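You operate a simulated robot arm through the tools that you are given. There is no shell and no other tool. Be economical: measure what you need, move in short steps, check, and stop when the job is done.

You run a simulated robot arm. Do the job below in one go: nothing can be reset, and whatever is moved stays where it is left.

## Task
Turn the front lift table pressure knob to MAX. Fetch the purple carton and set it in the pads tray. Take the teal cap and leave it on the green strap coil. Fetch the blue can from the top of the yellow table and stand it on the cream sheet. Do these in any order. Set down upright: purple carton, blue can.

The check looks at the end state, three seconds after you hand in, the way a careful person would. Anything else that was tipped, shoved, dropped, spilled or broken makes it a failure. A push-on lid holds only when it is set on centred and level and pressed home; a screw cap is set on level and turned clockwise until tight. Flat cloth is picked up by pressing the open fingertips on it (5 to 10 N) and closing them slowly along it; thin cloth reads only 2 to 8 mm in the jaws.

## Robot
A 6-joint arm with a two-finger gripper on a trunk, on a base that drives. Base frame: it is fixed to the floor where the robot stands at the start and does not move with it; the origin is under the middle of the robot, x ahead of it, y to its left, z up. Lengths are in cm, angles in rad, forces in N, time in s.
Its first joint turns from -2.897 to 2.897 rad. Places, roughly: blue can [-375, -150, 100]; cream sheet (12x9x1 cm) [-350, -170, 90]; front lift table pressure knob [70, 0, 70]; green strap coil (6x6x2 cm) [-10, -630, 90]; pads tray [-50, -600, 75]; purple carton [-75, -575, 100]; teal cap (5x5x5 cm) [-350, -700, 80]. Payload 2.54 kg.
The TCP is the grasp point between the finger pads, 3 cm short of the fingertips. In the tool frame z runs along the fingers and y along their closing line. The gripper opens to 11.6 cm. The gripper's body begins 9.5 cm behind the TCP.
Orientation is told as [roll, pitch, yaw] about the base's x, y, z axes, in that order, counted from this pose: with the fingers straight down and closing along the base's y, the tool's x points along the base's -x, its y along +y and its z along -z.

## Interface
- The arm moves only by the tool drive_tool. Its argument "motion" is one flat list of numbers, 7 for each row, row after row: the shift along the tool's x, y, z in units of 250 mm (1.0 is 250 mm), then the turn, a rotation vector about the tool's x, y, z in units of 60 degrees (1.0 is 60 degrees), then the gripper command, from -1 (fully open) to 1 (shut), values between in proportion. In form: [dx, dy, dz, rx, ry, rz, jaw, dx, dy, dz, rx, ry, rz, jaw, ...]. A call has 1 to 12 rows; each row is the pose to reach, as a shift and turn from the pose commanded when the call began, along the tool's axes at that moment. A call with a number of a shift or a turn outside -1 to 1 is refused whole. Rows are played at 5 a second. More than 5 cm and 0.15 rad between two rows, or a gripper value outside its range, and nothing of the call is played. A pose out of reach is approached as far as the arm can. The call stops where the force on the tool passes 40 N (or 10 N more than at its start, if that is more) or the arm is blocked; 0.2 s more then pass. Each finger travels about 7.2 cm/s and halts on what it meets, pressing with about 44 N; the grip force reading is that of the motor and also rises with nothing between the fingers. The clock runs only during rows and for 0.2 s after the last one: add rows that repeat a pose to give the fingers time. It gives the time, the measured TCP pose, the force on the tool (base axes), the opening and the grip force at its end, in the units of the frame above (readings bear some noise), with the torque about the TCP (base axes, N m) and any sound that the robot's microphone picked up.
- Cameras (640 x 400 px; columns grow to the right, rows downward): "scene" is now at [-3.6, 15.06, 140.05]; the picture's right is [-0.01, -1.00, 0.00], its down [-0.65, 0.00, -0.76] and it looks along [0.76, -0.00, -0.65] (base axes); focal length 278 px, centre (320, 200). "wrist" rides on the gripper at [6.9, -1.5, -12.2] in the tool frame; the picture's right is [0.21, 0.98, 0.00], its down [-0.83, 0.18, -0.53] and it looks along [-0.52, 0.11, 0.85] (tool axes); focal length 251 px, centre (320, 200). There is no depth. A picture from a camera that has moved, and an enlarged one, comes with that camera's place and axes in the base frame and with its lens.
- camera(camera): a new picture of that camera. The clock stands still meanwhile.
- roll_base(legs): drives the robot by 1 to 6 legs, each [ahead, left, turn to the left] in cm, cm and rad, along the robot's own axes; the way and the turn of a leg run together, so that a leg with both is an arc; at most 150 cm and 3.142 rad a leg. The arm and the cameras ride along, it lands a little off, and it stops where it bumps. It gives what a move gives.
- pan_tilt(pan, tilt): turns the head with the scene camera to pan (to the left, within 2.094 rad either way) and tilt (down, from -0.506 to 1.204), counted from straight ahead of the robot. It gives what a move gives.
- zoom(camera, box): a new picture of the part [left, top, right, bottom] of that camera's present view, enlarged. The clock stands still meanwhile.
- close_job(): hands the job in; it is judged then, once.

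Work in short steps. Places have to be worked out from the pictures, the camera data and where the tool is seen: move nearer, look again, correct. Check each grasp and each placing, and mend what went wrong. You have 165 turns and 120 pictures in all, those below and enlarged ones among them. Open the gripper and draw the arm clear of the work before you hand the job in, unless the task says otherwise; then end with one line.

The tools are called after "Call:" by a JSON object that holds its "name" and its "arguments". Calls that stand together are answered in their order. drive_tool: Moves the arm, as the interface text tells. Its arguments: {"type":"object","properties":{"motion":{"type":"array"}},"required":["motion"]} The other tools are called the same way: roll_base (legs) drives the base; pan_tilt (pan, tilt) turns the head that bears the scene camera; camera (camera) takes a picture; zoom (camera, box) takes an enlarged picture of a part of a camera's view; close_job () hands the job in.

At the start:

```text
time: 0.0
tool_pos: [64.58, 20.31, 87.78]
tcp_rot: [0.001, 0.0, 0.001]
ft_force: [-0.3, 0.1, 0.2]
moment: [-0.01, -0.02, 0.01]
width: 11.6
gripper_force: 0.0
robot x, y, heading: [-0.03, 0.01, 0.002]
head pan, tilt: [-0.007, 0.709]
```

scene: 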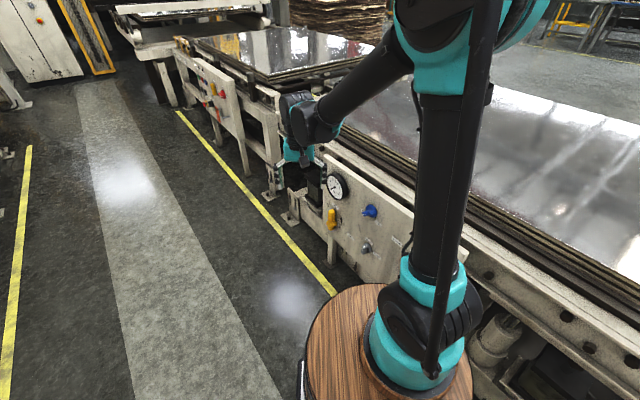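
wrist: 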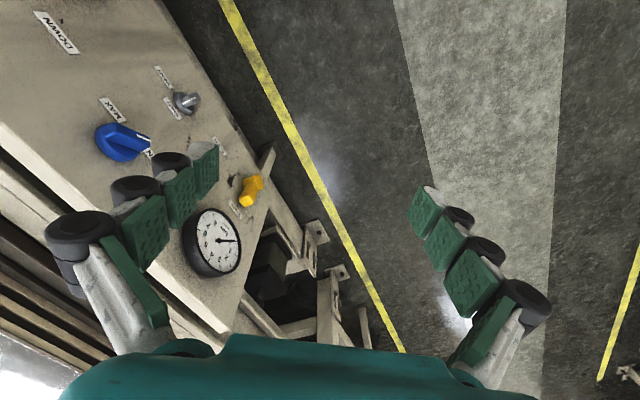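

The panel with a blue knob (labels MIN/MAX) is seen to the robot's right-front; I zoom in on it from both cameras.

Call:
{"name": "zoom", "arguments": {"camera": "scene", "box": [300, 150, 420, 270]}}

Call:
{"name": "zoom", "arguments": {"camera": "wrist", "box": [20, 0, 280, 280]}}

```text
3.33 times, centred on (360, 210) of scene
camera zoom: at [-3.6, 15.06, 140.05], right [-0.01, -1.0, 0.0], down [-0.65, 0.0, -0.76], along [0.76, 0.0, -0.65], focal length 925 px, centre (187, 167)
```

zoom: 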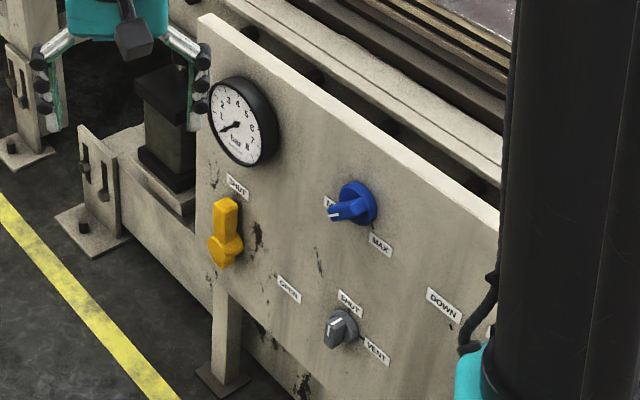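

```text
1.43 times, centred on (150, 140) of wrist
camera zoom: at [57.66, 18.73, 99.98], right [-0.21, 0.98, 0.0], down [0.83, 0.18, 0.53], along [0.52, 0.11, -0.85], focal length 359 px, centre (563, 286)
```

zoom: 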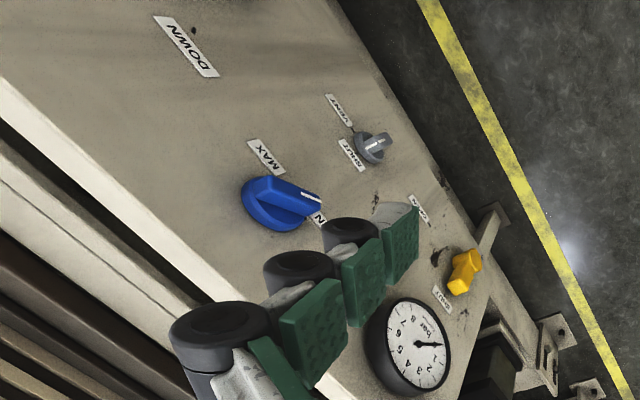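

The knob triangulates to about [73.7, -4.4, 68.3] on a vertical panel facing roughly (-0.59, 0.81, 0). I tip the tool 60° towards the panel in place.

Call:
{"name": "drive_tool", "arguments": {"motion": [0, 0, 0, 0.101, -0.074, 0, -1, 0, 0, 0, 0.2025, -0.1475, 0, -1, 0, 0, 0, 0.304, -0.221, 0, -1, 0, 0, 0, 0.405, -0.295, 0, -1, 0, 0, 0, 0.506, -0.369, 0, -1, 0, 0, 0, 0.6075, -0.4425, 0, -1, 0, 0, 0, 0.709, -0.516, 0, -1, 0, 0, 0, 0.81, -0.59, 0, -1]}}

```text
time: 1.8
tool_pos: [64.67, 20.17, 87.77]
tcp_rot: [-0.954, -0.538, 0.284]
ft_force: [-0.3, -0.4, 0.3]
moment: [0.03, -0.03, 0.06]
width: 11.61
gripper_force: 0.1
robot x, y, heading: [0.09, -0.28, -0.001]
head pan, tilt: [-0.007, 0.709]
```

Now the last 30° together with the shift to a pose about 16 cm in front of the knob.

Call:
{"name": "drive_tool", "arguments": {"motion": [0.082, 0.03, 0.112, 0.0675, -0.049, 0, -1, 0.164, 0.059, 0.224, 0.135, -0.098, 0, -1, 0.246, 0.089, 0.336, 0.2025, -0.1475, 0, -1, 0.328, 0.119, 0.448, 0.27, -0.197, 0, -1, 0.41, 0.148, 0.56, 0.3375, -0.246, 0, -1, 0.492, 0.178, 0.672, 0.405, -0.295, 0, -1]}}

Call:
{"name": "camera", "arguments": {"camera": "wrist"}}

```text
time: 3.2
tool_pos: [73.2, 19.34, 78.27]
tcp_rot: [-1.573, -0.63, 0.625]
ft_force: [-1.5, 0.3, -0.8]
moment: [0.05, 0.02, 0.08]
width: 11.6
gripper_force: 0.0
out of reach, approached as far as the arm can: row 3, 4, 5, 6
robot x, y, heading: [0.16, -0.14, 0.0]
head pan, tilt: [-0.007, 0.709]
```

```text
115 pictures are left
camera wrist: at [60.82, 25.29, 75.38], right [0.33, 0.23, -0.92], down [0.32, 0.89, 0.34], along [0.89, -0.4, 0.22], focal length 251 px, centre (320, 200)
```

wrist: 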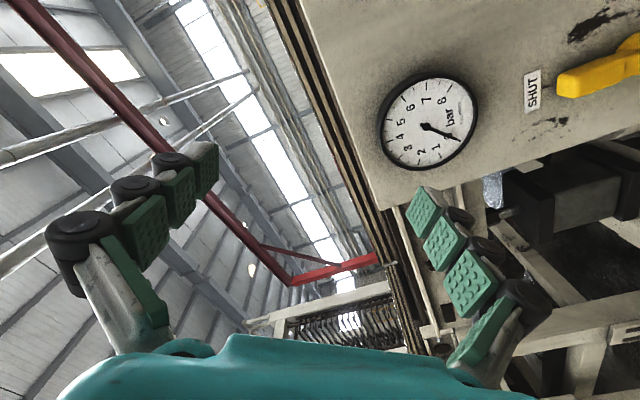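

The wrist is too cramped from here, so I drive left and turn to face the panel squarely, which makes the approach radial.

Call:
{"name": "roll_base", "arguments": {"legs": [[3, 59, 0], [0, 0, -0.94]]}}

Call:
{"name": "camera", "arguments": {"camera": "scene"}}

```text
time: 8.9
tool_pos: [62.06, 10.82, 78.1]
tcp_rot: [-1.571, -0.63, -0.311]
ft_force: [0.3, -0.2, 0.0]
moment: [-0.02, 0.0, 0.01]
width: 11.6
gripper_force: 0.0
robot x, y, heading: [2.86, 58.61, -0.935]
head pan, tilt: [-0.007, 0.709]
```

```text
114 pictures are left
camera scene: at [13.0, 70.25, 140.05], right [-0.81, -0.59, 0.0], down [-0.38, 0.53, -0.76], along [0.45, -0.61, -0.65], focal length 278 px, centre (320, 200)
```

scene: 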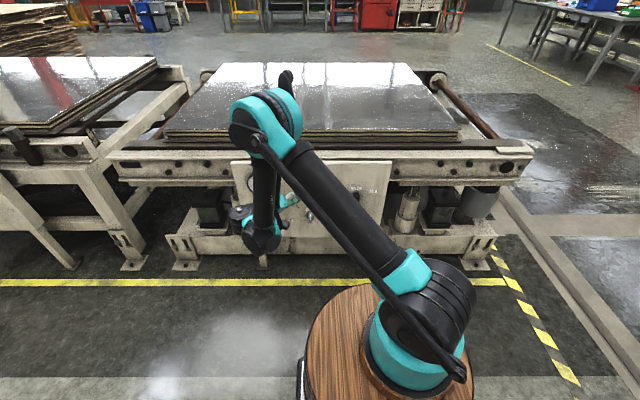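

Now I am square to the table. I yaw the tool by +0.945 rad to point straight at the panel and bring it in front of the knob.

Call:
{"name": "drive_tool", "arguments": {"motion": [0.007, 0.051, 0.015, -0.076, -0.104, 0, -1, 0.014, 0.103, 0.031, -0.152, -0.208, 0, -1, 0.021, 0.154, 0.046, -0.228, -0.3125, 0, -1, 0.027, 0.206, 0.062, -0.304, -0.417, 0, -1, 0.034, 0.257, 0.077, -0.38, -0.521, 0, -1, 0.041, 0.309, 0.093, -0.4555, -0.625, 0, -1, 0.048, 0.36, 0.108, -0.5315, -0.729, 0, -1]}}

Call:
{"name": "camera", "arguments": {"camera": "wrist"}}

```text
time: 10.5
tool_pos: [80.02, 3.6, 81.21]
tcp_rot: [-1.569, -0.631, 0.632]
ft_force: [0.7, 0.6, -0.6]
moment: [0.01, 0.05, 0.01]
width: 11.6
gripper_force: 0.0
out of reach, approached as far as the arm can: row 1, 2, 3, 4, 5, 6, 7
robot x, y, heading: [3.15, 58.4, -0.936]
head pan, tilt: [-0.007, 0.709]
```

```text
113 pictures are left
camera wrist: at [67.58, 9.41, 78.32], right [0.32, 0.24, -0.92], down [0.31, 0.89, 0.34], along [0.9, -0.39, 0.21], focal length 251 px, centre (320, 200)
```

wrist: 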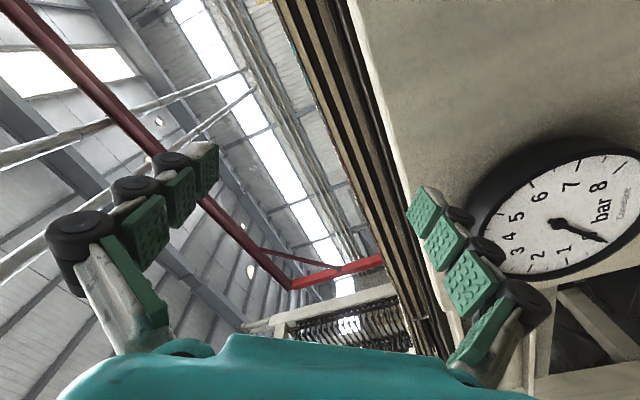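

The last commands were clamped: with the tool horizontal, the arm needs to be stretched further out. I back the base 25 cm away from the panel first, then command a pose 95 cm ahead.

Call:
{"name": "roll_base", "arguments": {"legs": [[-25, 0, 0]]}}

Call:
{"name": "drive_tool", "arguments": {"motion": [-0.083, -0.01, 0.137, 0, 0, 0, -1, -0.167, -0.02, 0.274, 0, 0, 0, -1, -0.25, -0.03, 0.411, 0, 0, 0, -1, -0.334, -0.041, 0.549, 0, 0, 0, -1, -0.417, -0.051, 0.686, 0, 0, 0, -1, -0.5, -0.061, 0.823, 0, 0, 0, -1, -0.584, -0.072, 0.96, 0, 0, 0, -1]}}

Call:
{"name": "camera", "arguments": {"camera": "wrist"}}

```text
time: 12.3
tool_pos: [65.12, 23.71, 81.2]
tcp_rot: [-1.569, -0.628, 0.631]
ft_force: [-0.1, 0.1, -0.1]
moment: [-0.01, 0.0, -0.02]
width: 11.6
gripper_force: 0.1
robot x, y, heading: [-11.86, 78.72, -0.938]
head pan, tilt: [-0.007, 0.709]
```

```text
time: 13.9
tool_pos: [87.91, 10.73, 90.89]
tcp_rot: [-1.569, -0.63, 0.632]
ft_force: [-1.0, -0.1, 0.3]
moment: [0.05, 0.01, 0.0]
width: 11.61
gripper_force: 0.1
robot x, y, heading: [-12.0, 78.84, -0.936]
head pan, tilt: [-0.007, 0.709]
```

```text
112 pictures are left
camera wrist: at [75.6, 16.64, 88.05], right [0.32, 0.24, -0.92], down [0.31, 0.89, 0.34], along [0.89, -0.39, 0.21], focal length 251 px, centre (320, 200)
```

wrist: 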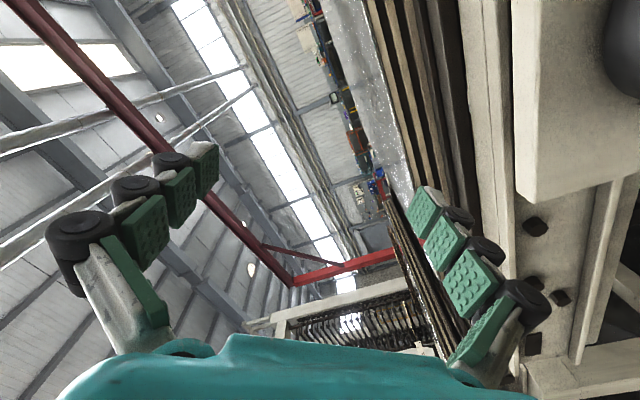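

The clamped pose was actually taken as the new starting point, so that shift overshot. I come back: 16 cm away from the panel, right and down.

Call:
{"name": "drive_tool", "arguments": {"motion": [0.06, 0.01, -0.18, 0, 0, 0, -1, 0.16, 0.03, -0.34, 0, 0, 0, -1, 0.3, 0.06, -0.45, 0, 0, 0, -1, 0.46, 0.09, -0.54, 0, 0, 0, -1, 0.63, 0.12, -0.58, 0, 0, 0, -1, 0.8, 0.15, -0.6, 0, 0, 0, -1, 0.97, 0.18, -0.6, 0, 0, 0, -1]}}

Call:
{"name": "camera", "arguments": {"camera": "wrist"}}

```text
time: 15.5
tool_pos: [65.57, 12.64, 73.03]
tcp_rot: [-1.569, -0.629, 0.631]
ft_force: [0.0, -0.1, -0.2]
moment: [-0.02, -0.03, -0.01]
width: 11.58
gripper_force: 0.1
robot x, y, heading: [-11.77, 78.73, -0.931]
head pan, tilt: [-0.007, 0.709]
```

```text
111 pictures are left
camera wrist: at [53.07, 18.73, 70.22], right [0.32, 0.24, -0.92], down [0.31, 0.89, 0.34], along [0.89, -0.39, 0.21], focal length 251 px, centre (320, 200)
```

wrist: 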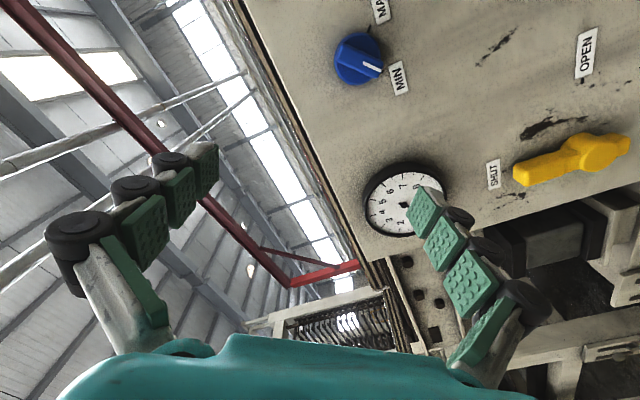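

From this pose the MIN label lies lower-left and MAX lower-right of the knob, with the bar pointing at MIN. I centre on the knob and roll the tool about its axis so that the jaws close across the bar.

Call:
{"name": "drive_tool", "arguments": {"motion": [0.03, 0.012, 0, 0, 0, -0.125, -1, 0.06, 0.025, 0, 0, 0, -0.25, -1, 0.09, 0.037, 0, 0, 0, -0.375, -1, 0.12, 0.05, 0, 0, 0, -0.5, -1, 0.15, 0.062, 0, 0, 0, -0.625, -1, 0.18, 0.075, 0, 0, 0, -0.75, -1, 0.21, 0.087, 0, 0, 0, -0.875, -1, 0.232, 0.1, 0, 0, 0, -1, -1]}}

Call:
{"name": "camera", "arguments": {"camera": "wrist"}}

```text
time: 17.3
tool_pos: [65.54, 9.33, 68.7]
tcp_rot: [-1.568, 0.419, 0.633]
ft_force: [0.2, 0.7, -0.1]
moment: [0.01, 0.02, -0.02]
width: 11.59
gripper_force: 0.1
out of reach, approached as far as the arm can: row 1, 2, 3, 4, 5, 6, 7, 8
robot x, y, heading: [-11.81, 78.77, -0.941]
head pan, tilt: [-0.007, 0.709]
```

```text
110 pictures are left
camera wrist: at [53.79, 15.84, 72.93], right [-0.48, -0.35, -0.8], down [0.23, 0.83, -0.5], along [0.85, -0.43, -0.32], focal length 251 px, centre (320, 200)
```

wrist: 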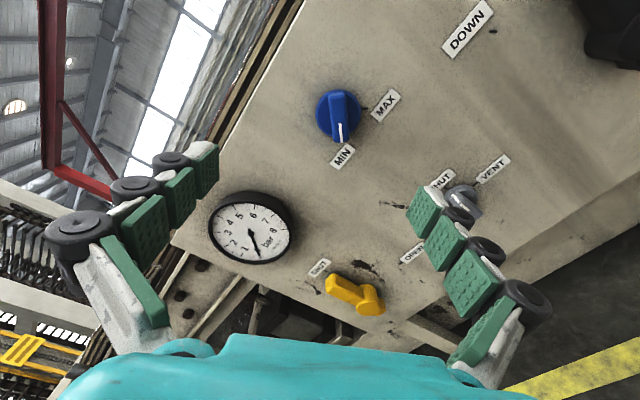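

Orientation is right but the arm is at its inner limit, so I back the base a further 12 cm and then finish the roll by -21° and approach.

Call:
{"name": "roll_base", "arguments": {"legs": [[-12, 0, 0]]}}

```text
time: 18.4
tool_pos: [62.8, 12.26, 68.85]
tcp_rot: [-1.57, 0.419, 0.631]
ft_force: [-0.4, 0.6, 0.7]
moment: [-0.02, 0.02, -0.03]
width: 11.6
gripper_force: 0.1
robot x, y, heading: [-14.51, 81.45, -0.941]
head pan, tilt: [-0.007, 0.709]
stopped in leg 1: the robot was blocked; the commanded pose is now the measured one
```

The base met something behind; there is enough room for the approach anyway. I look backwards to see what it was.

Call:
{"name": "pan_tilt", "arguments": {"pan": 2.09, "tilt": 0.7}}

Call:
{"name": "camera", "arguments": {"camera": "scene"}}

Call:
{"name": "pan_tilt", "arguments": {"pan": -2.09, "tilt": 0.6}}

Call:
{"name": "camera", "arguments": {"camera": "scene"}}

```text
time: 20.4
tool_pos: [62.73, 12.13, 68.54]
tcp_rot: [-1.57, 0.418, 0.63]
ft_force: [0.6, -0.1, -0.1]
moment: [0.0, 0.01, 0.02]
width: 11.57
gripper_force: 0.2
robot x, y, heading: [-14.21, 81.35, -0.939]
head pan, tilt: [2.089, 0.7]
```

```text
109 pictures are left
camera scene: at [-5.88, 108.08, 140.13], right [0.91, -0.41, 0.0], down [-0.26, -0.59, -0.76], along [0.31, 0.7, -0.64], focal length 278 px, centre (320, 200)
```

scene: 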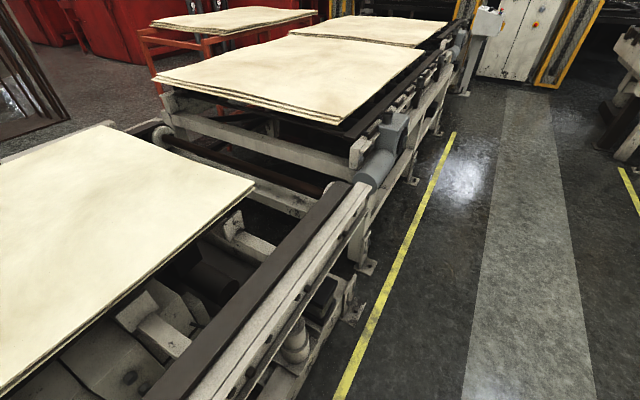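

```text
time: 23.8
tool_pos: [62.79, 12.08, 68.75]
tcp_rot: [-1.568, 0.421, 0.63]
ft_force: [0.9, 0.0, -0.1]
moment: [0.0, -0.03, -0.01]
width: 11.6
gripper_force: 0.1
robot x, y, heading: [-14.64, 81.73, -0.943]
head pan, tilt: [-2.089, 0.6]
```

```text
108 pictures are left
camera scene: at [-18.15, 99.34, 140.99], right [-0.11, 0.99, 0.0], down [0.56, 0.06, -0.83], along [-0.82, -0.09, -0.56], focal length 278 px, centre (320, 200)
```

scene: 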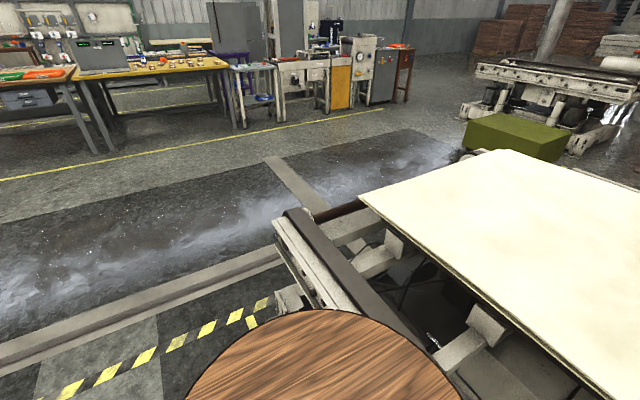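

It was only the long press behind, nothing loose. I finish the roll and come 8 cm closer to the knob.

Call:
{"name": "drive_tool", "arguments": {"motion": [0.003, 0.015, 0.1, 0, 0, -0.12, -1, 0.006, 0.03, 0.2, 0, 0, -0.24, -1, 0.009, 0.046, 0.32, 0, 0, -0.35, -1]}}

Call:
{"name": "camera", "arguments": {"camera": "wrist"}}

Call:
{"name": "zoom", "arguments": {"camera": "wrist", "box": [220, 20, 420, 160]}}

```text
time: 24.6
tool_pos: [67.15, 5.3, 67.67]
tcp_rot: [-1.567, 0.786, 0.633]
ft_force: [-0.7, -0.2, 0.3]
moment: [0.0, -0.04, -0.04]
width: 11.6
gripper_force: 0.0
robot x, y, heading: [-14.52, 81.59, -0.94]
head pan, tilt: [-2.089, 0.6]
```

```text
107 pictures are left
camera wrist: at [56.85, 12.86, 73.71], right [-0.68, -0.5, -0.54], down [0.05, 0.7, -0.71], along [0.73, -0.51, -0.45], focal length 251 px, centre (320, 200)
```

wrist: 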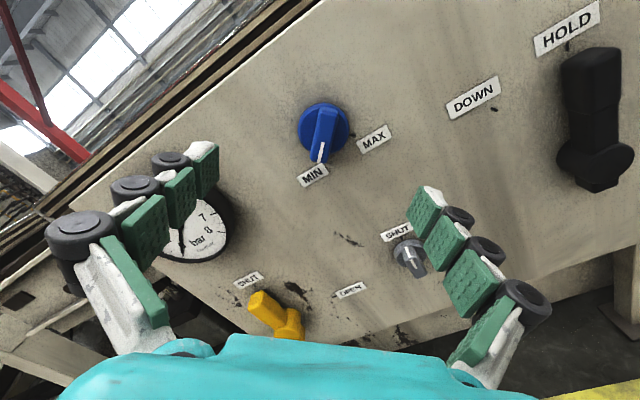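

```text
2.86 times, centred on (320, 90) of wrist
camera zoom: at [56.85, 12.86, 73.71], right [-0.68, -0.5, -0.54], down [0.05, 0.7, -0.71], along [0.73, -0.51, -0.45], focal length 718 px, centre (320, 514)
```

zoom: 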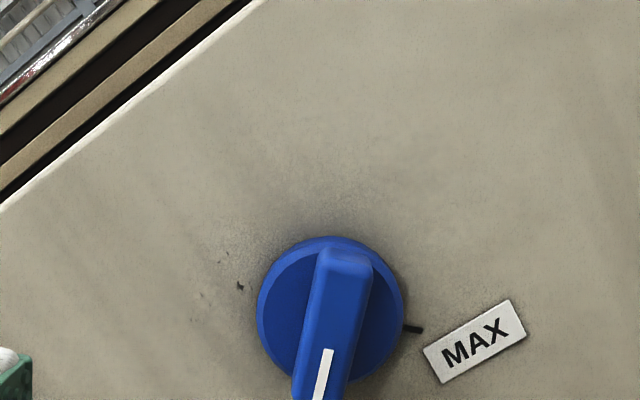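

The tool axis passes through the knob centre and the jaws straddle the bar. I advance 6.5 cm and look again.

Call:
{"name": "drive_tool", "arguments": {"motion": [0, 0, 0.13, 0, 0, 0, -1, 0, 0, 0.26, 0, 0, 0, -1]}}

Call:
{"name": "camera", "arguments": {"camera": "wrist"}}

```text
time: 25.2
tool_pos: [70.91, 0.04, 67.68]
tcp_rot: [-1.567, 0.784, 0.632]
ft_force: [-0.7, 0.2, -0.4]
moment: [0.01, -0.03, 0.01]
width: 11.62
gripper_force: 0.0
robot x, y, heading: [-14.16, 81.65, -0.938]
head pan, tilt: [-2.089, 0.6]
```

```text
105 pictures are left
camera wrist: at [60.63, 7.6, 73.66], right [-0.68, -0.49, -0.54], down [0.05, 0.7, -0.71], along [0.73, -0.51, -0.45], focal length 251 px, centre (320, 200)
```

wrist: 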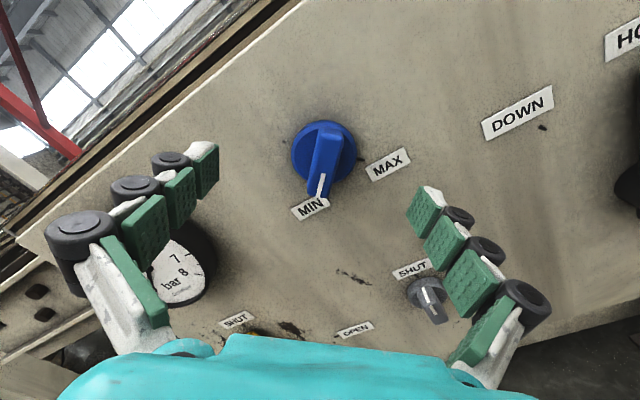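

Aligned still. I advance 1.5 cm so that the fingertips straddle the bar, and close.

Call:
{"name": "drive_tool", "arguments": {"motion": [0, 0, 0.06, 0, 0, 0, -1, 0, 0, 0.06, 0, 0, 0, -0.4, 0, 0, 0.06, 0, 0, 0, 0.2, 0, 0, 0.06, 0, 0, 0, 0.5, 0, 0, 0.06, 0, 0, 0, 0.7, 0, 0, 0.06, 0, 0, 0, 0.8, 0, 0, 0.06, 0, 0, 0, 0.9]}}

Call:
{"name": "camera", "arguments": {"camera": "wrist"}}

```text
time: 26.8
tool_pos: [71.53, -1.29, 67.58]
tcp_rot: [-1.566, 0.784, 0.63]
ft_force: [-12.5, -2.7, -19.1]
moment: [0.33, 0.31, -0.44]
width: 1.99
gripper_force: 10.2
robot x, y, heading: [-14.0, 81.69, -0.944]
head pan, tilt: [-2.089, 0.6]
```

```text
104 pictures are left
camera wrist: at [61.25, 6.26, 73.55], right [-0.68, -0.49, -0.54], down [0.06, 0.7, -0.71], along [0.73, -0.52, -0.45], focal length 251 px, centre (320, 200)
```

wrist: 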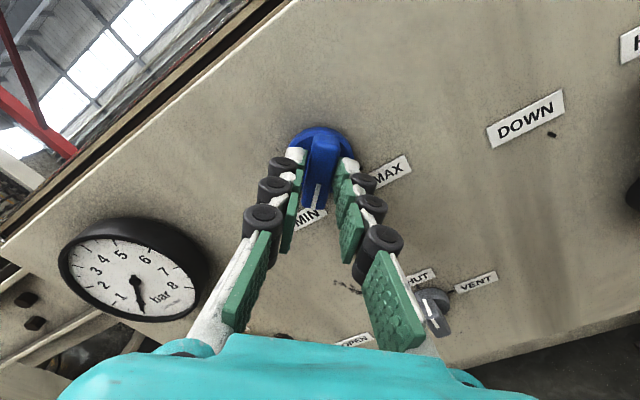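

The bar is held at 2 cm. The side force shows the knob is slightly towards the tool's +y, so I ease that way, grip fully and turn clockwise 30° to feel it.

Call:
{"name": "drive_tool", "arguments": {"motion": [0, 0.008, 0.01, 0, 0, 0, 1, 0, 0.01, 0.01, 0, 0, 0, 1, 0, 0.01, 0.01, 0, 0, 0.125, 1, 0, 0.01, 0.01, 0, 0, 0.25, 1, 0, 0.01, 0.01, 0, 0, 0.375, 1, 0, 0.01, 0.01, 0, 0, 0.5, 1]}}

Call:
{"name": "camera", "arguments": {"camera": "wrist"}}

```text
time: 27.5
tool_pos: [71.54, -1.56, 67.43]
tcp_rot: [-1.568, 0.77, 0.629]
ft_force: [-1.8, -0.4, -2.3]
moment: [0.23, 0.18, 0.26]
width: 1.78
gripper_force: 43.6
robot x, y, heading: [-14.58, 82.14, -0.937]
head pan, tilt: [-2.089, 0.6]
stopped in row 3: the force on the tool passed its limit at 43 N (the readings are from after the stop); the commanded pose is now the measured one
```

```text
103 pictures are left
camera wrist: at [61.19, 5.99, 73.42], right [-0.68, -0.49, -0.55], down [0.06, 0.71, -0.7], along [0.73, -0.51, -0.45], focal length 251 px, centre (320, 200)
```

wrist: 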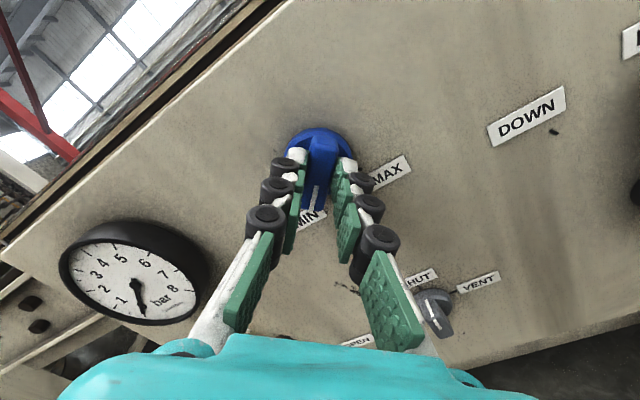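

The force is relaxed now. I try the clockwise turn in finer steps.

Call:
{"name": "drive_tool", "arguments": {"motion": [0, 0, 0, 0, 0, 0.05, 1, 0, 0, 0, 0, 0, 0.1, 1, 0, 0, 0, 0, 0, 0.15, 1, 0, 0, 0, 0, 0, 0.2, 1, 0, 0, 0, 0, 0, 0.25, 1, 0, 0, 0, 0, 0, 0.3, 1, 0, 0, 0, 0, 0, 0.35, 1, 0, 0, 0, 0, 0, 0.4, 1]}}

Call:
{"name": "camera", "arguments": {"camera": "wrist"}}

```text
time: 28.9
tool_pos: [71.38, -1.64, 67.33]
tcp_rot: [-1.568, 0.455, 0.627]
ft_force: [3.3, -5.2, -12.1]
moment: [0.33, 0.3, 0.46]
width: 1.75
gripper_force: 43.2
robot x, y, heading: [-14.67, 81.86, -0.94]
head pan, tilt: [-2.089, 0.6]
stopped in row 7: the force on the tool passed its limit at 41 N (the readings are from after the stop); the commanded pose is now the measured one
```

```text
102 pictures are left
camera wrist: at [59.78, 4.98, 71.76], right [-0.51, -0.36, -0.78], down [0.22, 0.82, -0.52], along [0.83, -0.44, -0.33], focal length 251 px, centre (320, 200)
```

wrist: 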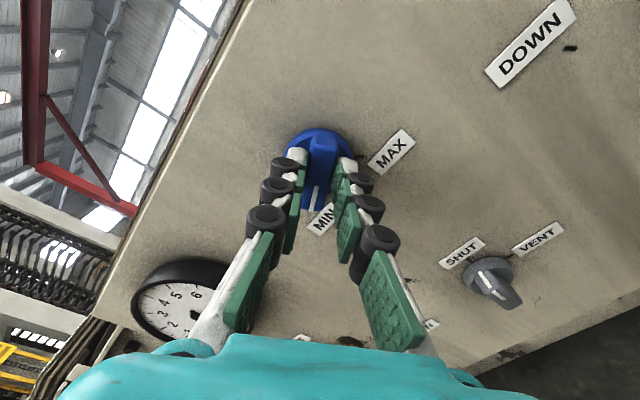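

The knob is turning with the tool (about 18°); only a small off-axis side load trips the limit. I continue with a slight downward correction.

Call:
{"name": "drive_tool", "arguments": {"motion": [-0.004, 0.008, 0, 0, 0, 0.05, 1, -0.004, 0.008, 0, 0, 0, 0.1, 1, -0.004, 0.008, 0, 0, 0, 0.15, 1, -0.004, 0.008, 0, 0, 0, 0.2, 1, -0.004, 0.008, 0, 0, 0, 0.25, 1, -0.004, 0.008, 0, 0, 0, 0.3, 1, -0.004, 0.008, 0, 0, 0, 0.35, 1, -0.004, 0.008, 0, 0, 0, 0.4, 1, -0.004, 0.008, 0, 0, 0, 0.45, 1, -0.004, 0.008, 0, 0, 0, 0.5, 1, -0.004, 0.008, 0, 0, 0, 0.55, 1, -0.004, 0.008, 0, 0, 0, 0.6, 1]}}

```text
time: 31.6
tool_pos: [71.37, -1.65, 66.91]
tcp_rot: [-1.568, -0.173, 0.623]
ft_force: [6.8, -8.9, -17.7]
moment: [0.3, 0.35, 0.09]
width: 1.73
gripper_force: 43.3
robot x, y, heading: [-14.73, 81.57, -0.941]
head pan, tilt: [-2.089, 0.6]
stopped in row 12: the force on the tool passed its limit at 41 N (the readings are from after the stop); the commanded pose is now the measured one
```

Turned a further 36°. I continue, easing down some more.

Call:
{"name": "drive_tool", "arguments": {"motion": [0.002, 0.012, 0, 0, 0, 0.05, 1, 0.002, 0.012, 0, 0, 0, 0.1, 1, 0.002, 0.012, 0, 0, 0, 0.15, 1, 0.002, 0.012, 0, 0, 0, 0.2, 1, 0.002, 0.012, 0, 0, 0, 0.25, 1, 0.002, 0.012, 0, 0, 0, 0.3, 1, 0.002, 0.012, 0, 0, 0, 0.35, 1, 0.002, 0.012, 0, 0, 0, 0.4, 1, 0.002, 0.012, 0, 0, 0, 0.45, 1, 0.002, 0.012, 0, 0, 0, 0.5, 1, 0.002, 0.012, 0, 0, 0, 0.55, 1, 0.002, 0.012, 0, 0, 0, 0.6, 1]}}

Call:
{"name": "camera", "arguments": {"camera": "wrist"}}

```text
time: 34.2
tool_pos: [71.44, -1.5, 66.52]
tcp_rot: [-1.563, -0.801, 0.622]
ft_force: [15.0, 7.6, -27.2]
moment: [0.87, 0.92, -0.06]
width: 1.77
gripper_force: 42.8
robot x, y, heading: [-14.33, 81.88, -0.94]
head pan, tilt: [-2.089, 0.6]
```

```text
101 pictures are left
camera wrist: at [59.55, 4.9, 62.68], right [0.45, 0.33, -0.83], down [0.26, 0.84, 0.47], along [0.86, -0.43, 0.29], focal length 251 px, centre (320, 200)
```

wrist: 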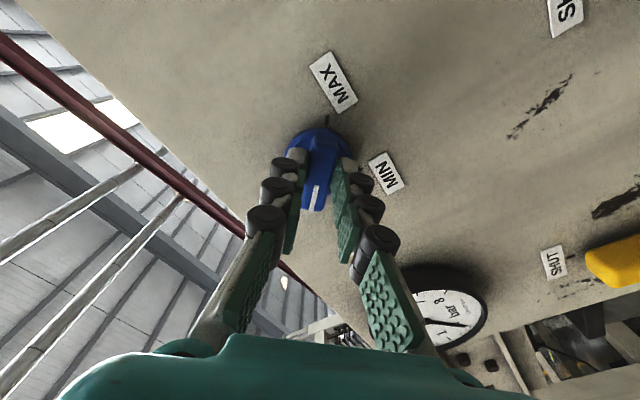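

About 90° turned, and the pointer is on its way via the left. I continue with an offset along the measured side force.

Call:
{"name": "drive_tool", "arguments": {"motion": [0.003, 0.014, 0, 0, 0, 0.05, 1, 0.003, 0.014, 0, 0, 0, 0.1, 1, 0.003, 0.014, 0, 0, 0, 0.15, 1, 0.003, 0.014, 0, 0, 0, 0.2, 1, 0.003, 0.014, 0, 0, 0, 0.25, 1, 0.003, 0.014, 0, 0, 0, 0.3, 1, 0.003, 0.014, 0, 0, 0, 0.35, 1, 0.003, 0.014, 0, 0, 0, 0.4, 1, 0.003, 0.014, 0, 0, 0, 0.45, 1, 0.003, 0.014, 0, 0, 0, 0.5, 1, 0.003, 0.014, 0, 0, 0, 0.55, 1, 0.003, 0.014, 0, 0, 0, 0.6, 1]}}

```text
time: 36.0
tool_pos: [71.63, -1.35, 66.32]
tcp_rot: [-1.561, -1.207, 0.616]
ft_force: [5.7, -5.2, -11.2]
moment: [0.48, 0.35, -0.11]
width: 1.76
gripper_force: 42.7
robot x, y, heading: [-14.2, 81.63, -0.942]
head pan, tilt: [-2.089, 0.6]
stopped in row 8: the force on the tool passed its limit at 43 N (the readings are from after the stop); the commanded pose is now the measured one
```

Another 23°. I continue with a slight down-shift.

Call:
{"name": "drive_tool", "arguments": {"motion": [0.012, 0.006, 0, 0, 0, 0.05, 1, 0.012, 0.006, 0, 0, 0, 0.1, 1, 0.012, 0.006, 0, 0, 0, 0.15, 1, 0.012, 0.006, 0, 0, 0, 0.2, 1, 0.012, 0.006, 0, 0, 0, 0.25, 1, 0.012, 0.006, 0, 0, 0, 0.3, 1, 0.012, 0.006, 0, 0, 0, 0.35, 1, 0.012, 0.006, 0, 0, 0, 0.4, 1, 0.012, 0.006, 0, 0, 0, 0.45, 1, 0.012, 0.006, 0, 0, 0, 0.5, 1, 0.012, 0.006, 0, 0, 0, 0.55, 1, 0.012, 0.006, 0, 0, 0, 0.6, 1]}}

Call:
{"name": "camera", "arguments": {"camera": "wrist"}}

```text
time: 37.9
tool_pos: [71.74, -1.05, 66.23]
tcp_rot: [1.525, -1.513, -2.465]
ft_force: [-2.7, 3.6, 3.5]
moment: [-0.21, -0.18, -0.1]
width: 1.76
gripper_force: 43.5
robot x, y, heading: [-14.31, 81.64, -0.941]
head pan, tilt: [-2.089, 0.6]
stopped in row 9: the force on the tool passed its limit at 41 N (the readings are from after the stop); the commanded pose is now the measured one
```

```text
100 pictures are left
camera wrist: at [63.74, 8.06, 59.26], right [0.8, 0.58, -0.16], down [-0.21, 0.51, 0.84], along [0.57, -0.63, 0.53], focal length 251 px, centre (320, 200)
```

wrist: 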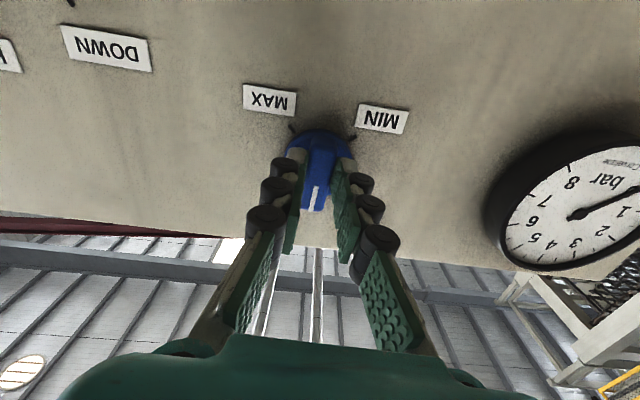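

The pointer is now straight up, half way. I continue clockwise.

Call:
{"name": "drive_tool", "arguments": {"motion": [0, 0, 0.008, 0, 0, 0.05, 1, 0, 0, 0.008, 0, 0, 0.1, 1, 0, 0, 0.008, 0, 0, 0.15, 1, 0, 0, 0.008, 0, 0, 0.2, 1, 0, 0, 0.008, 0, 0, 0.25, 1, 0, 0, 0.008, 0, 0, 0.3, 1, 0, 0, 0.008, 0, 0, 0.35, 1, 0, 0, 0.008, 0, 0, 0.4, 1, 0, 0, 0.008, 0, 0, 0.45, 1, 0, 0, 0.008, 0, 0, 0.5, 1, 0, 0, 0.008, 0, 0, 0.55, 1, 0, 0, 0.008, 0, 0, 0.6, 1]}}

```text
time: 40.3
tool_pos: [72.24, -0.94, 66.36]
tcp_rot: [1.565, -0.942, -2.503]
ft_force: [-4.6, 6.4, 9.7]
moment: [-0.41, -0.2, -0.18]
width: 1.74
gripper_force: 43.6
robot x, y, heading: [-14.52, 81.6, -0.942]
head pan, tilt: [-2.089, 0.6]
stopped in row 12: the force on the tool passed its limit at 41 N (the readings are from after the stop); the commanded pose is now the measured one
```

Another ~33°. I continue, now with a small upward shift as the force has reversed.

Call:
{"name": "drive_tool", "arguments": {"motion": [-0.01, 0.007, 0, 0, 0, 0.05, 1, -0.01, 0.007, 0, 0, 0, 0.1, 1, -0.01, 0.007, 0, 0, 0, 0.15, 1, -0.01, 0.007, 0, 0, 0, 0.2, 1, -0.01, 0.007, 0, 0, 0, 0.25, 1, -0.01, 0.007, 0, 0, 0, 0.3, 1, -0.01, 0.007, 0, 0, 0, 0.35, 1, -0.01, 0.007, 0, 0, 0, 0.4, 1, -0.01, 0.007, 0, 0, 0, 0.45, 1, -0.01, 0.007, 0, 0, 0, 0.5, 1, -0.01, 0.007, 0, 0, 0, 0.55, 1, -0.01, 0.007, 0, 0, 0, 0.6, 1]}}

Call:
{"name": "camera", "arguments": {"camera": "wrist"}}

```text
time: 42.9
tool_pos: [72.58, -0.81, 66.73]
tcp_rot: [1.567, -0.317, -2.502]
ft_force: [-2.7, 6.3, 9.6]
moment: [-0.4, -0.22, -0.59]
width: 1.75
gripper_force: 43.7
robot x, y, heading: [-14.22, 81.58, -0.938]
head pan, tilt: [-2.089, 0.6]
stopped in row 12: the force on the tool passed its limit at 41 N (the readings are from after the stop); the commanded pose is now the measured one
```

```text
99 pictures are left
camera wrist: at [70.08, 12.55, 63.2], right [0.41, 0.3, 0.86], down [-0.9, -0.01, 0.43], along [0.14, -0.95, 0.27], focal length 251 px, centre (320, 200)
```

wrist: 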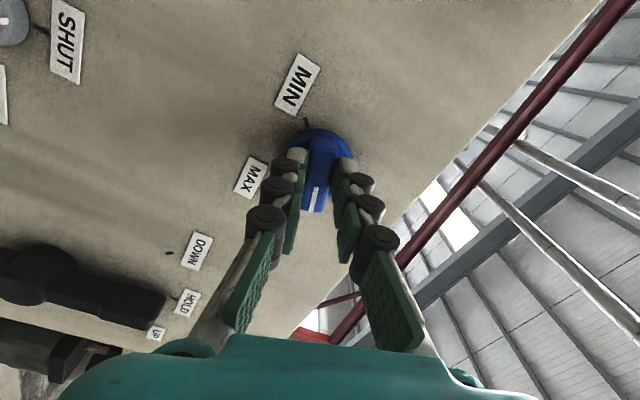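

Pointer at about 18° above right; ~63° remain. I continue.

Call:
{"name": "drive_tool", "arguments": {"motion": [-0.005, 0.012, 0, 0, 0, 0.05, 1, -0.005, 0.012, 0, 0, 0, 0.1, 1, -0.005, 0.012, 0, 0, 0, 0.15, 1, -0.005, 0.012, 0, 0, 0, 0.2, 1, -0.005, 0.012, 0, 0, 0, 0.25, 1, -0.005, 0.012, 0, 0, 0, 0.3, 1, -0.005, 0.012, 0, 0, 0, 0.35, 1, -0.005, 0.012, 0, 0, 0, 0.4, 1, -0.005, 0.012, 0, 0, 0, 0.45, 1, -0.005, 0.012, 0, 0, 0, 0.5, 1, -0.005, 0.012, 0, 0, 0, 0.55, 1, -0.005, 0.012, 0, 0, 0, 0.6, 1]}}

```text
time: 43.7
tool_pos: [72.6, -0.75, 66.88]
tcp_rot: [1.568, -0.174, -2.501]
ft_force: [2.9, -2.5, -1.8]
moment: [0.02, -0.04, 0.06]
width: 1.75
gripper_force: 42.7
robot x, y, heading: [-14.11, 81.95, -0.936]
head pan, tilt: [-2.089, 0.6]
stopped in row 3: the force on the tool passed its limit at 41 N (the readings are from after the stop); the commanded pose is now the measured one
```

Stopped early, probably from my shift; I go on without any shift.

Call:
{"name": "drive_tool", "arguments": {"motion": [0, 0, 0, 0, 0, 0.05, 1, 0, 0, 0, 0, 0, 0.1, 1, 0, 0, 0, 0, 0, 0.15, 1, 0, 0, 0, 0, 0, 0.2, 1, 0, 0, 0, 0, 0, 0.25, 1, 0, 0, 0, 0, 0, 0.3, 1, 0, 0, 0, 0, 0, 0.35, 1, 0, 0, 0, 0, 0, 0.4, 1, 0, 0, 0, 0, 0, 0.45, 1, 0, 0, 0, 0, 0, 0.5, 1, 0, 0, 0, 0, 0, 0.55, 1, 0, 0, 0, 0, 0, 0.6, 1]}}

Call:
{"name": "camera", "arguments": {"camera": "wrist"}}

```text
time: 44.9
tool_pos: [72.24, -0.8, 67.16]
tcp_rot: [1.515, 0.053, -2.48]
ft_force: [-9.3, 10.2, 18.7]
moment: [-0.52, -0.25, -0.57]
width: 1.77
gripper_force: 43.2
out of reach, approached as far as the arm can: row 4, 5
robot x, y, heading: [-14.3, 81.78, -0.943]
head pan, tilt: [-2.089, 0.6]
stopped in row 5: the force on the tool passed its limit at 43 N (the readings are from after the stop); the commanded pose is now the measured one
```

```text
98 pictures are left
camera wrist: at [70.4, 13.02, 66.72], right [0.16, 0.06, 0.99], down [-0.98, -0.1, 0.17], along [0.11, -0.99, 0.04], focal length 251 px, centre (320, 200)
```

wrist: 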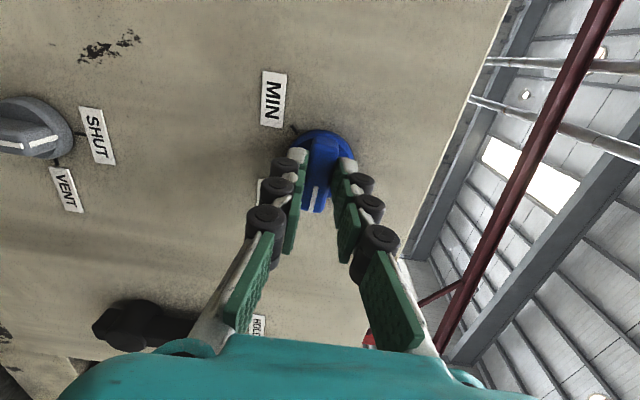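

The wrist joint limit is reached with ~42° to go. I open, back off 5 cm and roll the tool back by 180° for a second grasp.

Call:
{"name": "drive_tool", "arguments": {"motion": [0, 0, 0, 0, 0, 0, 0, 0, 0, 0, 0, 0, 0, -1, 0, 0, 0, 0, 0, 0, -1, 0, 0, 0, 0, 0, 0, -1, 0, 0, -0.1, 0, 0, 0, -1, 0, 0, -0.25, 0, 0, 0, -1]}}

Call:
{"name": "drive_tool", "arguments": {"motion": [0, 0, 0, 0, 0, -0.14, -1, 0, 0, 0, 0, 0, -0.28, -1, 0, 0, 0, 0, 0, -0.42, -1, 0, 0, 0, 0, 0, -0.56, -1, 0, 0, 0, 0, 0, -0.7, -1, 0, 0, 0, 0, 0, -0.84, -1, 0, 0, 0, 0, 0, -0.98, -1]}}

Call:
{"name": "drive_tool", "arguments": {"motion": [0, 0, 0, 0, 0, -0.14, -1, 0, 0, 0, 0, 0, -0.28, -1, 0, 0, 0, 0, 0, -0.42, -1, 0, 0, 0, 0, 0, -0.56, -1, 0, 0, 0, 0, 0, -0.7, -1, 0, 0, 0, 0, 0, -0.84, -1, 0, 0, 0, 0, 0, -0.98, -1]}}

Call:
{"name": "drive_tool", "arguments": {"motion": [0, 0, 0, 0, 0, -0.14, -1, 0, 0, 0, 0, 0, -0.28, -1, 0, 0, 0, 0, 0, -0.42, -1, 0, 0, 0, 0, 0, -0.56, -1, 0, 0, 0, 0, 0, -0.7, -1, 0, 0, 0, 0, 0, -0.84, -1, 0, 0, 0, 0, 0, -0.98, -1]}}

Call:
{"name": "camera", "arguments": {"camera": "wrist"}}

```text
time: 46.3
tool_pos: [68.52, 4.01, 67.33]
tcp_rot: [1.51, 0.054, -2.482]
ft_force: [0.0, -0.9, -0.3]
moment: [0.0, -0.03, 0.01]
width: 11.59
gripper_force: 0.0
robot x, y, heading: [-14.1, 81.85, -0.939]
head pan, tilt: [-2.089, 0.6]
```

```text
time: 47.9
tool_pos: [68.66, 4.01, 67.3]
tcp_rot: [1.47, -0.972, -2.395]
ft_force: [-1.5, 0.6, -0.1]
moment: [0.0, -0.02, -0.03]
width: 11.61
gripper_force: 0.1
robot x, y, heading: [-14.15, 81.68, -0.935]
head pan, tilt: [-2.089, 0.6]
```

```text
time: 49.5
tool_pos: [68.59, 4.11, 67.4]
tcp_rot: [-1.434, -1.138, 0.539]
ft_force: [-0.6, 1.0, 0.0]
moment: [0.01, 0.01, -0.04]
width: 11.63
gripper_force: 0.1
robot x, y, heading: [-14.09, 81.72, -0.937]
head pan, tilt: [-2.089, 0.6]
```

```text
time: 51.1
tool_pos: [68.62, 4.05, 67.39]
tcp_rot: [-1.512, -0.115, 0.656]
ft_force: [0.2, 0.5, 0.6]
moment: [-0.01, 0.0, 0.0]
width: 11.61
gripper_force: 0.0
robot x, y, heading: [-14.2, 81.45, -0.937]
head pan, tilt: [-2.089, 0.6]
```

```text
97 pictures are left
camera wrist: at [55.64, 9.17, 68.77], right [-0.11, -0.02, -0.99], down [0.33, 0.94, -0.05], along [0.94, -0.34, -0.1], focal length 251 px, centre (320, 200)
```

wrist: 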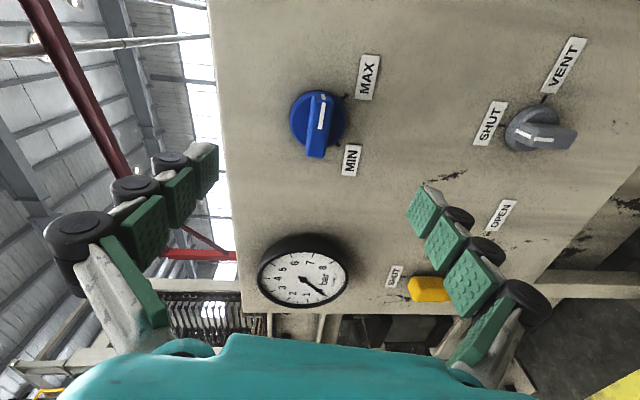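

The pointer is now to the right (0°), 45° short of MAX. I level the tool, advance 6.3 cm and re-grip the bar.

Call:
{"name": "drive_tool", "arguments": {"motion": [0.012, 0.003, 0.08, 0.029, 0.01, -0.06, -1, 0.024, 0.006, 0.16, 0.058, 0.021, -0.06, -1, 0.024, 0.006, 0.252, 0.058, 0.021, -0.06, -1, 0.024, 0.006, 0.252, 0.058, 0.021, -0.06, -0.4, 0.024, 0.006, 0.252, 0.058, 0.021, -0.06, 0.2, 0.024, 0.006, 0.252, 0.058, 0.021, -0.06, 0.5, 0.024, 0.006, 0.252, 0.058, 0.021, -0.06, 0.65, 0.024, 0.006, 0.252, 0.058, 0.021, -0.06, 0.7]}}

Call:
{"name": "camera", "arguments": {"camera": "wrist"}}

```text
time: 52.9
tool_pos: [72.17, -1.33, 66.85]
tcp_rot: [-1.574, -0.049, 0.635]
ft_force: [1.4, -1.2, 5.9]
moment: [-0.16, -0.08, -0.01]
width: 2.13
gripper_force: 3.5
robot x, y, heading: [-14.43, 81.95, -0.941]
head pan, tilt: [-2.089, 0.6]
```

```text
96 pictures are left
camera wrist: at [59.32, 4.3, 67.98], right [-0.13, -0.1, -0.99], down [0.36, 0.92, -0.14], along [0.93, -0.37, -0.09], focal length 251 px, centre (320, 200)
```

wrist: 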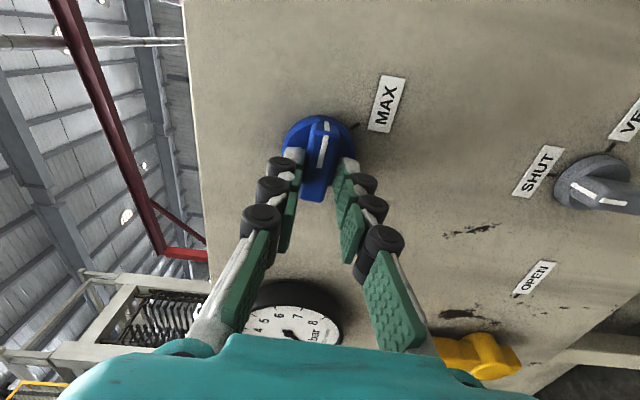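

Gripped around the bar again, well centred. I close fully and turn the remaining ~45°.

Call:
{"name": "drive_tool", "arguments": {"motion": [0, 0, 0, 0, 0, 0, 0.85, 0, 0, 0, 0, 0, 0, 1, 0, 0, 0, 0, 0, 0.06, 1, 0, 0, 0, 0, 0, 0.12, 1, 0, 0, 0, 0, 0, 0.18, 1, 0, 0, 0, 0, 0, 0.24, 1, 0, 0, 0, 0, 0, 0.3, 1, 0, 0, 0, 0, 0, 0.36, 1, 0, 0, 0, 0, 0, 0.42, 1, 0, 0, 0, 0, 0, 0.48, 1, 0, 0, 0, 0, 0, 0.54, 1, 0, 0, 0, 0, 0, 0.6, 1]}}

Call:
{"name": "camera", "arguments": {"camera": "wrist"}}

```text
time: 53.7
tool_pos: [72.14, -1.41, 67.05]
tcp_rot: [-1.576, -0.101, 0.634]
ft_force: [-6.0, 4.8, 13.1]
moment: [-0.33, -0.18, 0.47]
width: 1.76
gripper_force: 43.0
robot x, y, heading: [-14.09, 82.13, -0.938]
head pan, tilt: [-2.089, 0.6]
stopped in row 4: the force on the tool passed its limit at 43 N (the readings are from after the stop); the commanded pose is now the measured one
```

```text
95 pictures are left
camera wrist: at [59.27, 4.26, 67.79], right [-0.09, -0.07, -0.99], down [0.36, 0.93, -0.1], along [0.93, -0.37, -0.06], focal length 251 px, centre (320, 200)
```

wrist: 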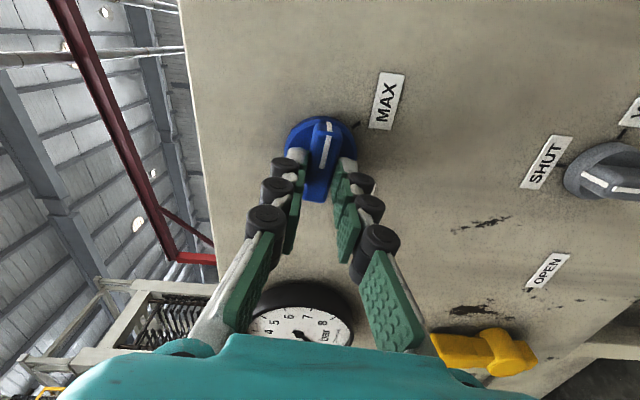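

Just the closing load; commanded pose is reset, so I carry on turning.

Call:
{"name": "drive_tool", "arguments": {"motion": [0, -0.008, 0, 0, 0, 0.05, 1, 0, -0.008, 0, 0, 0, 0.1, 1, 0, -0.008, 0, 0, 0, 0.15, 1, 0, -0.008, 0, 0, 0, 0.2, 1, 0, -0.008, 0, 0, 0, 0.25, 1, 0, -0.008, 0, 0, 0, 0.3, 1, 0, -0.008, 0, 0, 0, 0.35, 1, 0, -0.008, 0, 0, 0, 0.4, 1, 0, -0.008, 0, 0, 0, 0.45, 1, 0, -0.008, 0, 0, 0, 0.5, 1, 0, -0.008, 0, 0, 0, 0.55, 1, 0, -0.008, 0, 0, 0, 0.6, 1]}}

Call:
{"name": "camera", "arguments": {"camera": "wrist"}}

```text
time: 56.3
tool_pos: [72.19, -1.55, 67.16]
tcp_rot: [-1.573, -0.731, 0.638]
ft_force: [-20.0, 18.0, -2.1]
moment: [0.03, 0.07, -0.23]
width: 1.75
gripper_force: 43.3
robot x, y, heading: [-14.45, 81.7, -0.939]
head pan, tilt: [-2.089, 0.6]
```

```text
94 pictures are left
camera wrist: at [60.0, 4.7, 63.62], right [0.4, 0.29, -0.87], down [0.28, 0.87, 0.42], along [0.88, -0.41, 0.27], focal length 251 px, centre (320, 200)
```

wrist: 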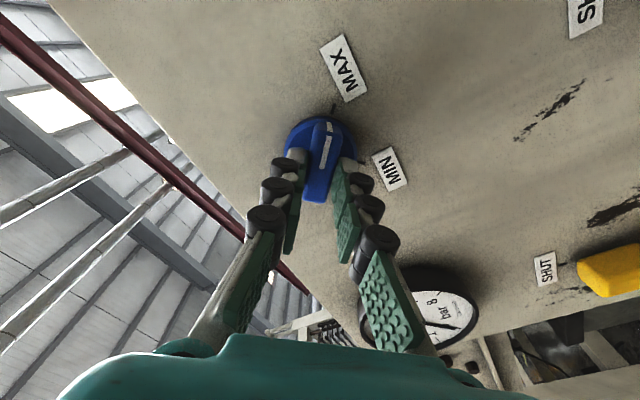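

Almost at the MAX tick. I turn a few degrees more until it resists.

Call:
{"name": "drive_tool", "arguments": {"motion": [0, 0, 0, 0, 0, 0.04, 1, 0, 0, 0, 0, 0, 0.08, 1, 0, 0, 0, 0, 0, 0.1, 1]}}

Call:
{"name": "zoom", "arguments": {"camera": "wrist", "box": [240, 20, 440, 160]}}

```text
time: 57.1
tool_pos: [72.25, -1.4, 66.97]
tcp_rot: [-1.575, -0.837, 0.637]
ft_force: [-14.5, 7.9, -2.4]
moment: [-0.66, 1.07, -0.26]
width: 1.79
gripper_force: 43.4
robot x, y, heading: [-14.37, 81.38, -0.94]
head pan, tilt: [-2.089, 0.6]
```

```text
2.86 times, centred on (340, 90) of wrist
camera zoom: at [60.32, 4.92, 63.03], right [0.47, 0.34, -0.81], down [0.24, 0.84, 0.49], along [0.85, -0.42, 0.31], focal length 718 px, centre (263, 514)
```

zoom: 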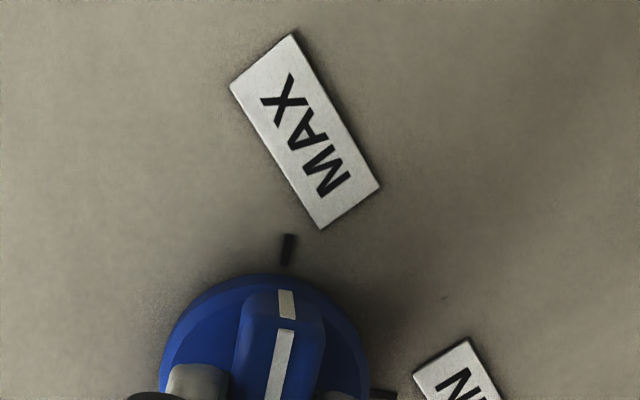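

The torque has risen to ~1.25 N m (end stop) and the mark lines up with the MAX tick. I release, back off and check.

Call:
{"name": "drive_tool", "arguments": {"motion": [0, 0, 0, 0, 0, 0, 0, 0, 0, 0, 0, 0, 0, -1, 0, 0, 0, 0, 0, 0, -1, 0, 0, 0, 0, 0, 0, -1, 0, 0, -0.1, 0, 0, 0, -1, 0, 0, -0.25, 0, 0, 0, -1, 0, 0, -0.4, 0, 0, 0, -1]}}

Call:
{"name": "zoom", "arguments": {"camera": "wrist", "box": [260, 40, 460, 180]}}

```text
time: 58.7
tool_pos: [66.16, 6.8, 67.15]
tcp_rot: [-1.573, -0.836, 0.638]
ft_force: [0.5, 0.1, -0.7]
moment: [-0.02, -0.01, 0.0]
width: 11.61
gripper_force: 0.0
robot x, y, heading: [-14.16, 81.81, -0.939]
head pan, tilt: [-2.089, 0.6]
```

```text
2.86 times, centred on (360, 110) of wrist
camera zoom: at [54.39, 13.16, 63.0], right [0.47, 0.34, -0.81], down [0.24, 0.84, 0.49], along [0.85, -0.42, 0.31], focal length 718 px, centre (206, 457)
```

zoom: 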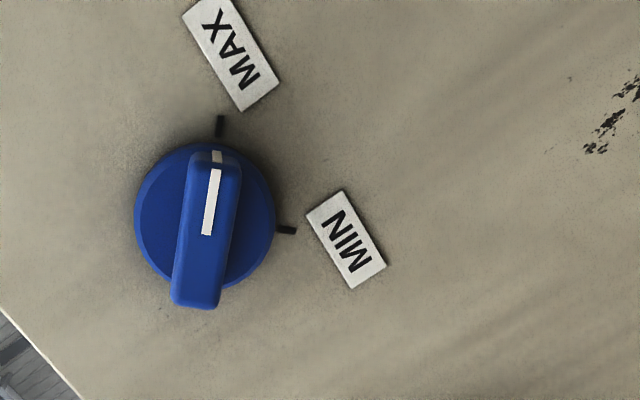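

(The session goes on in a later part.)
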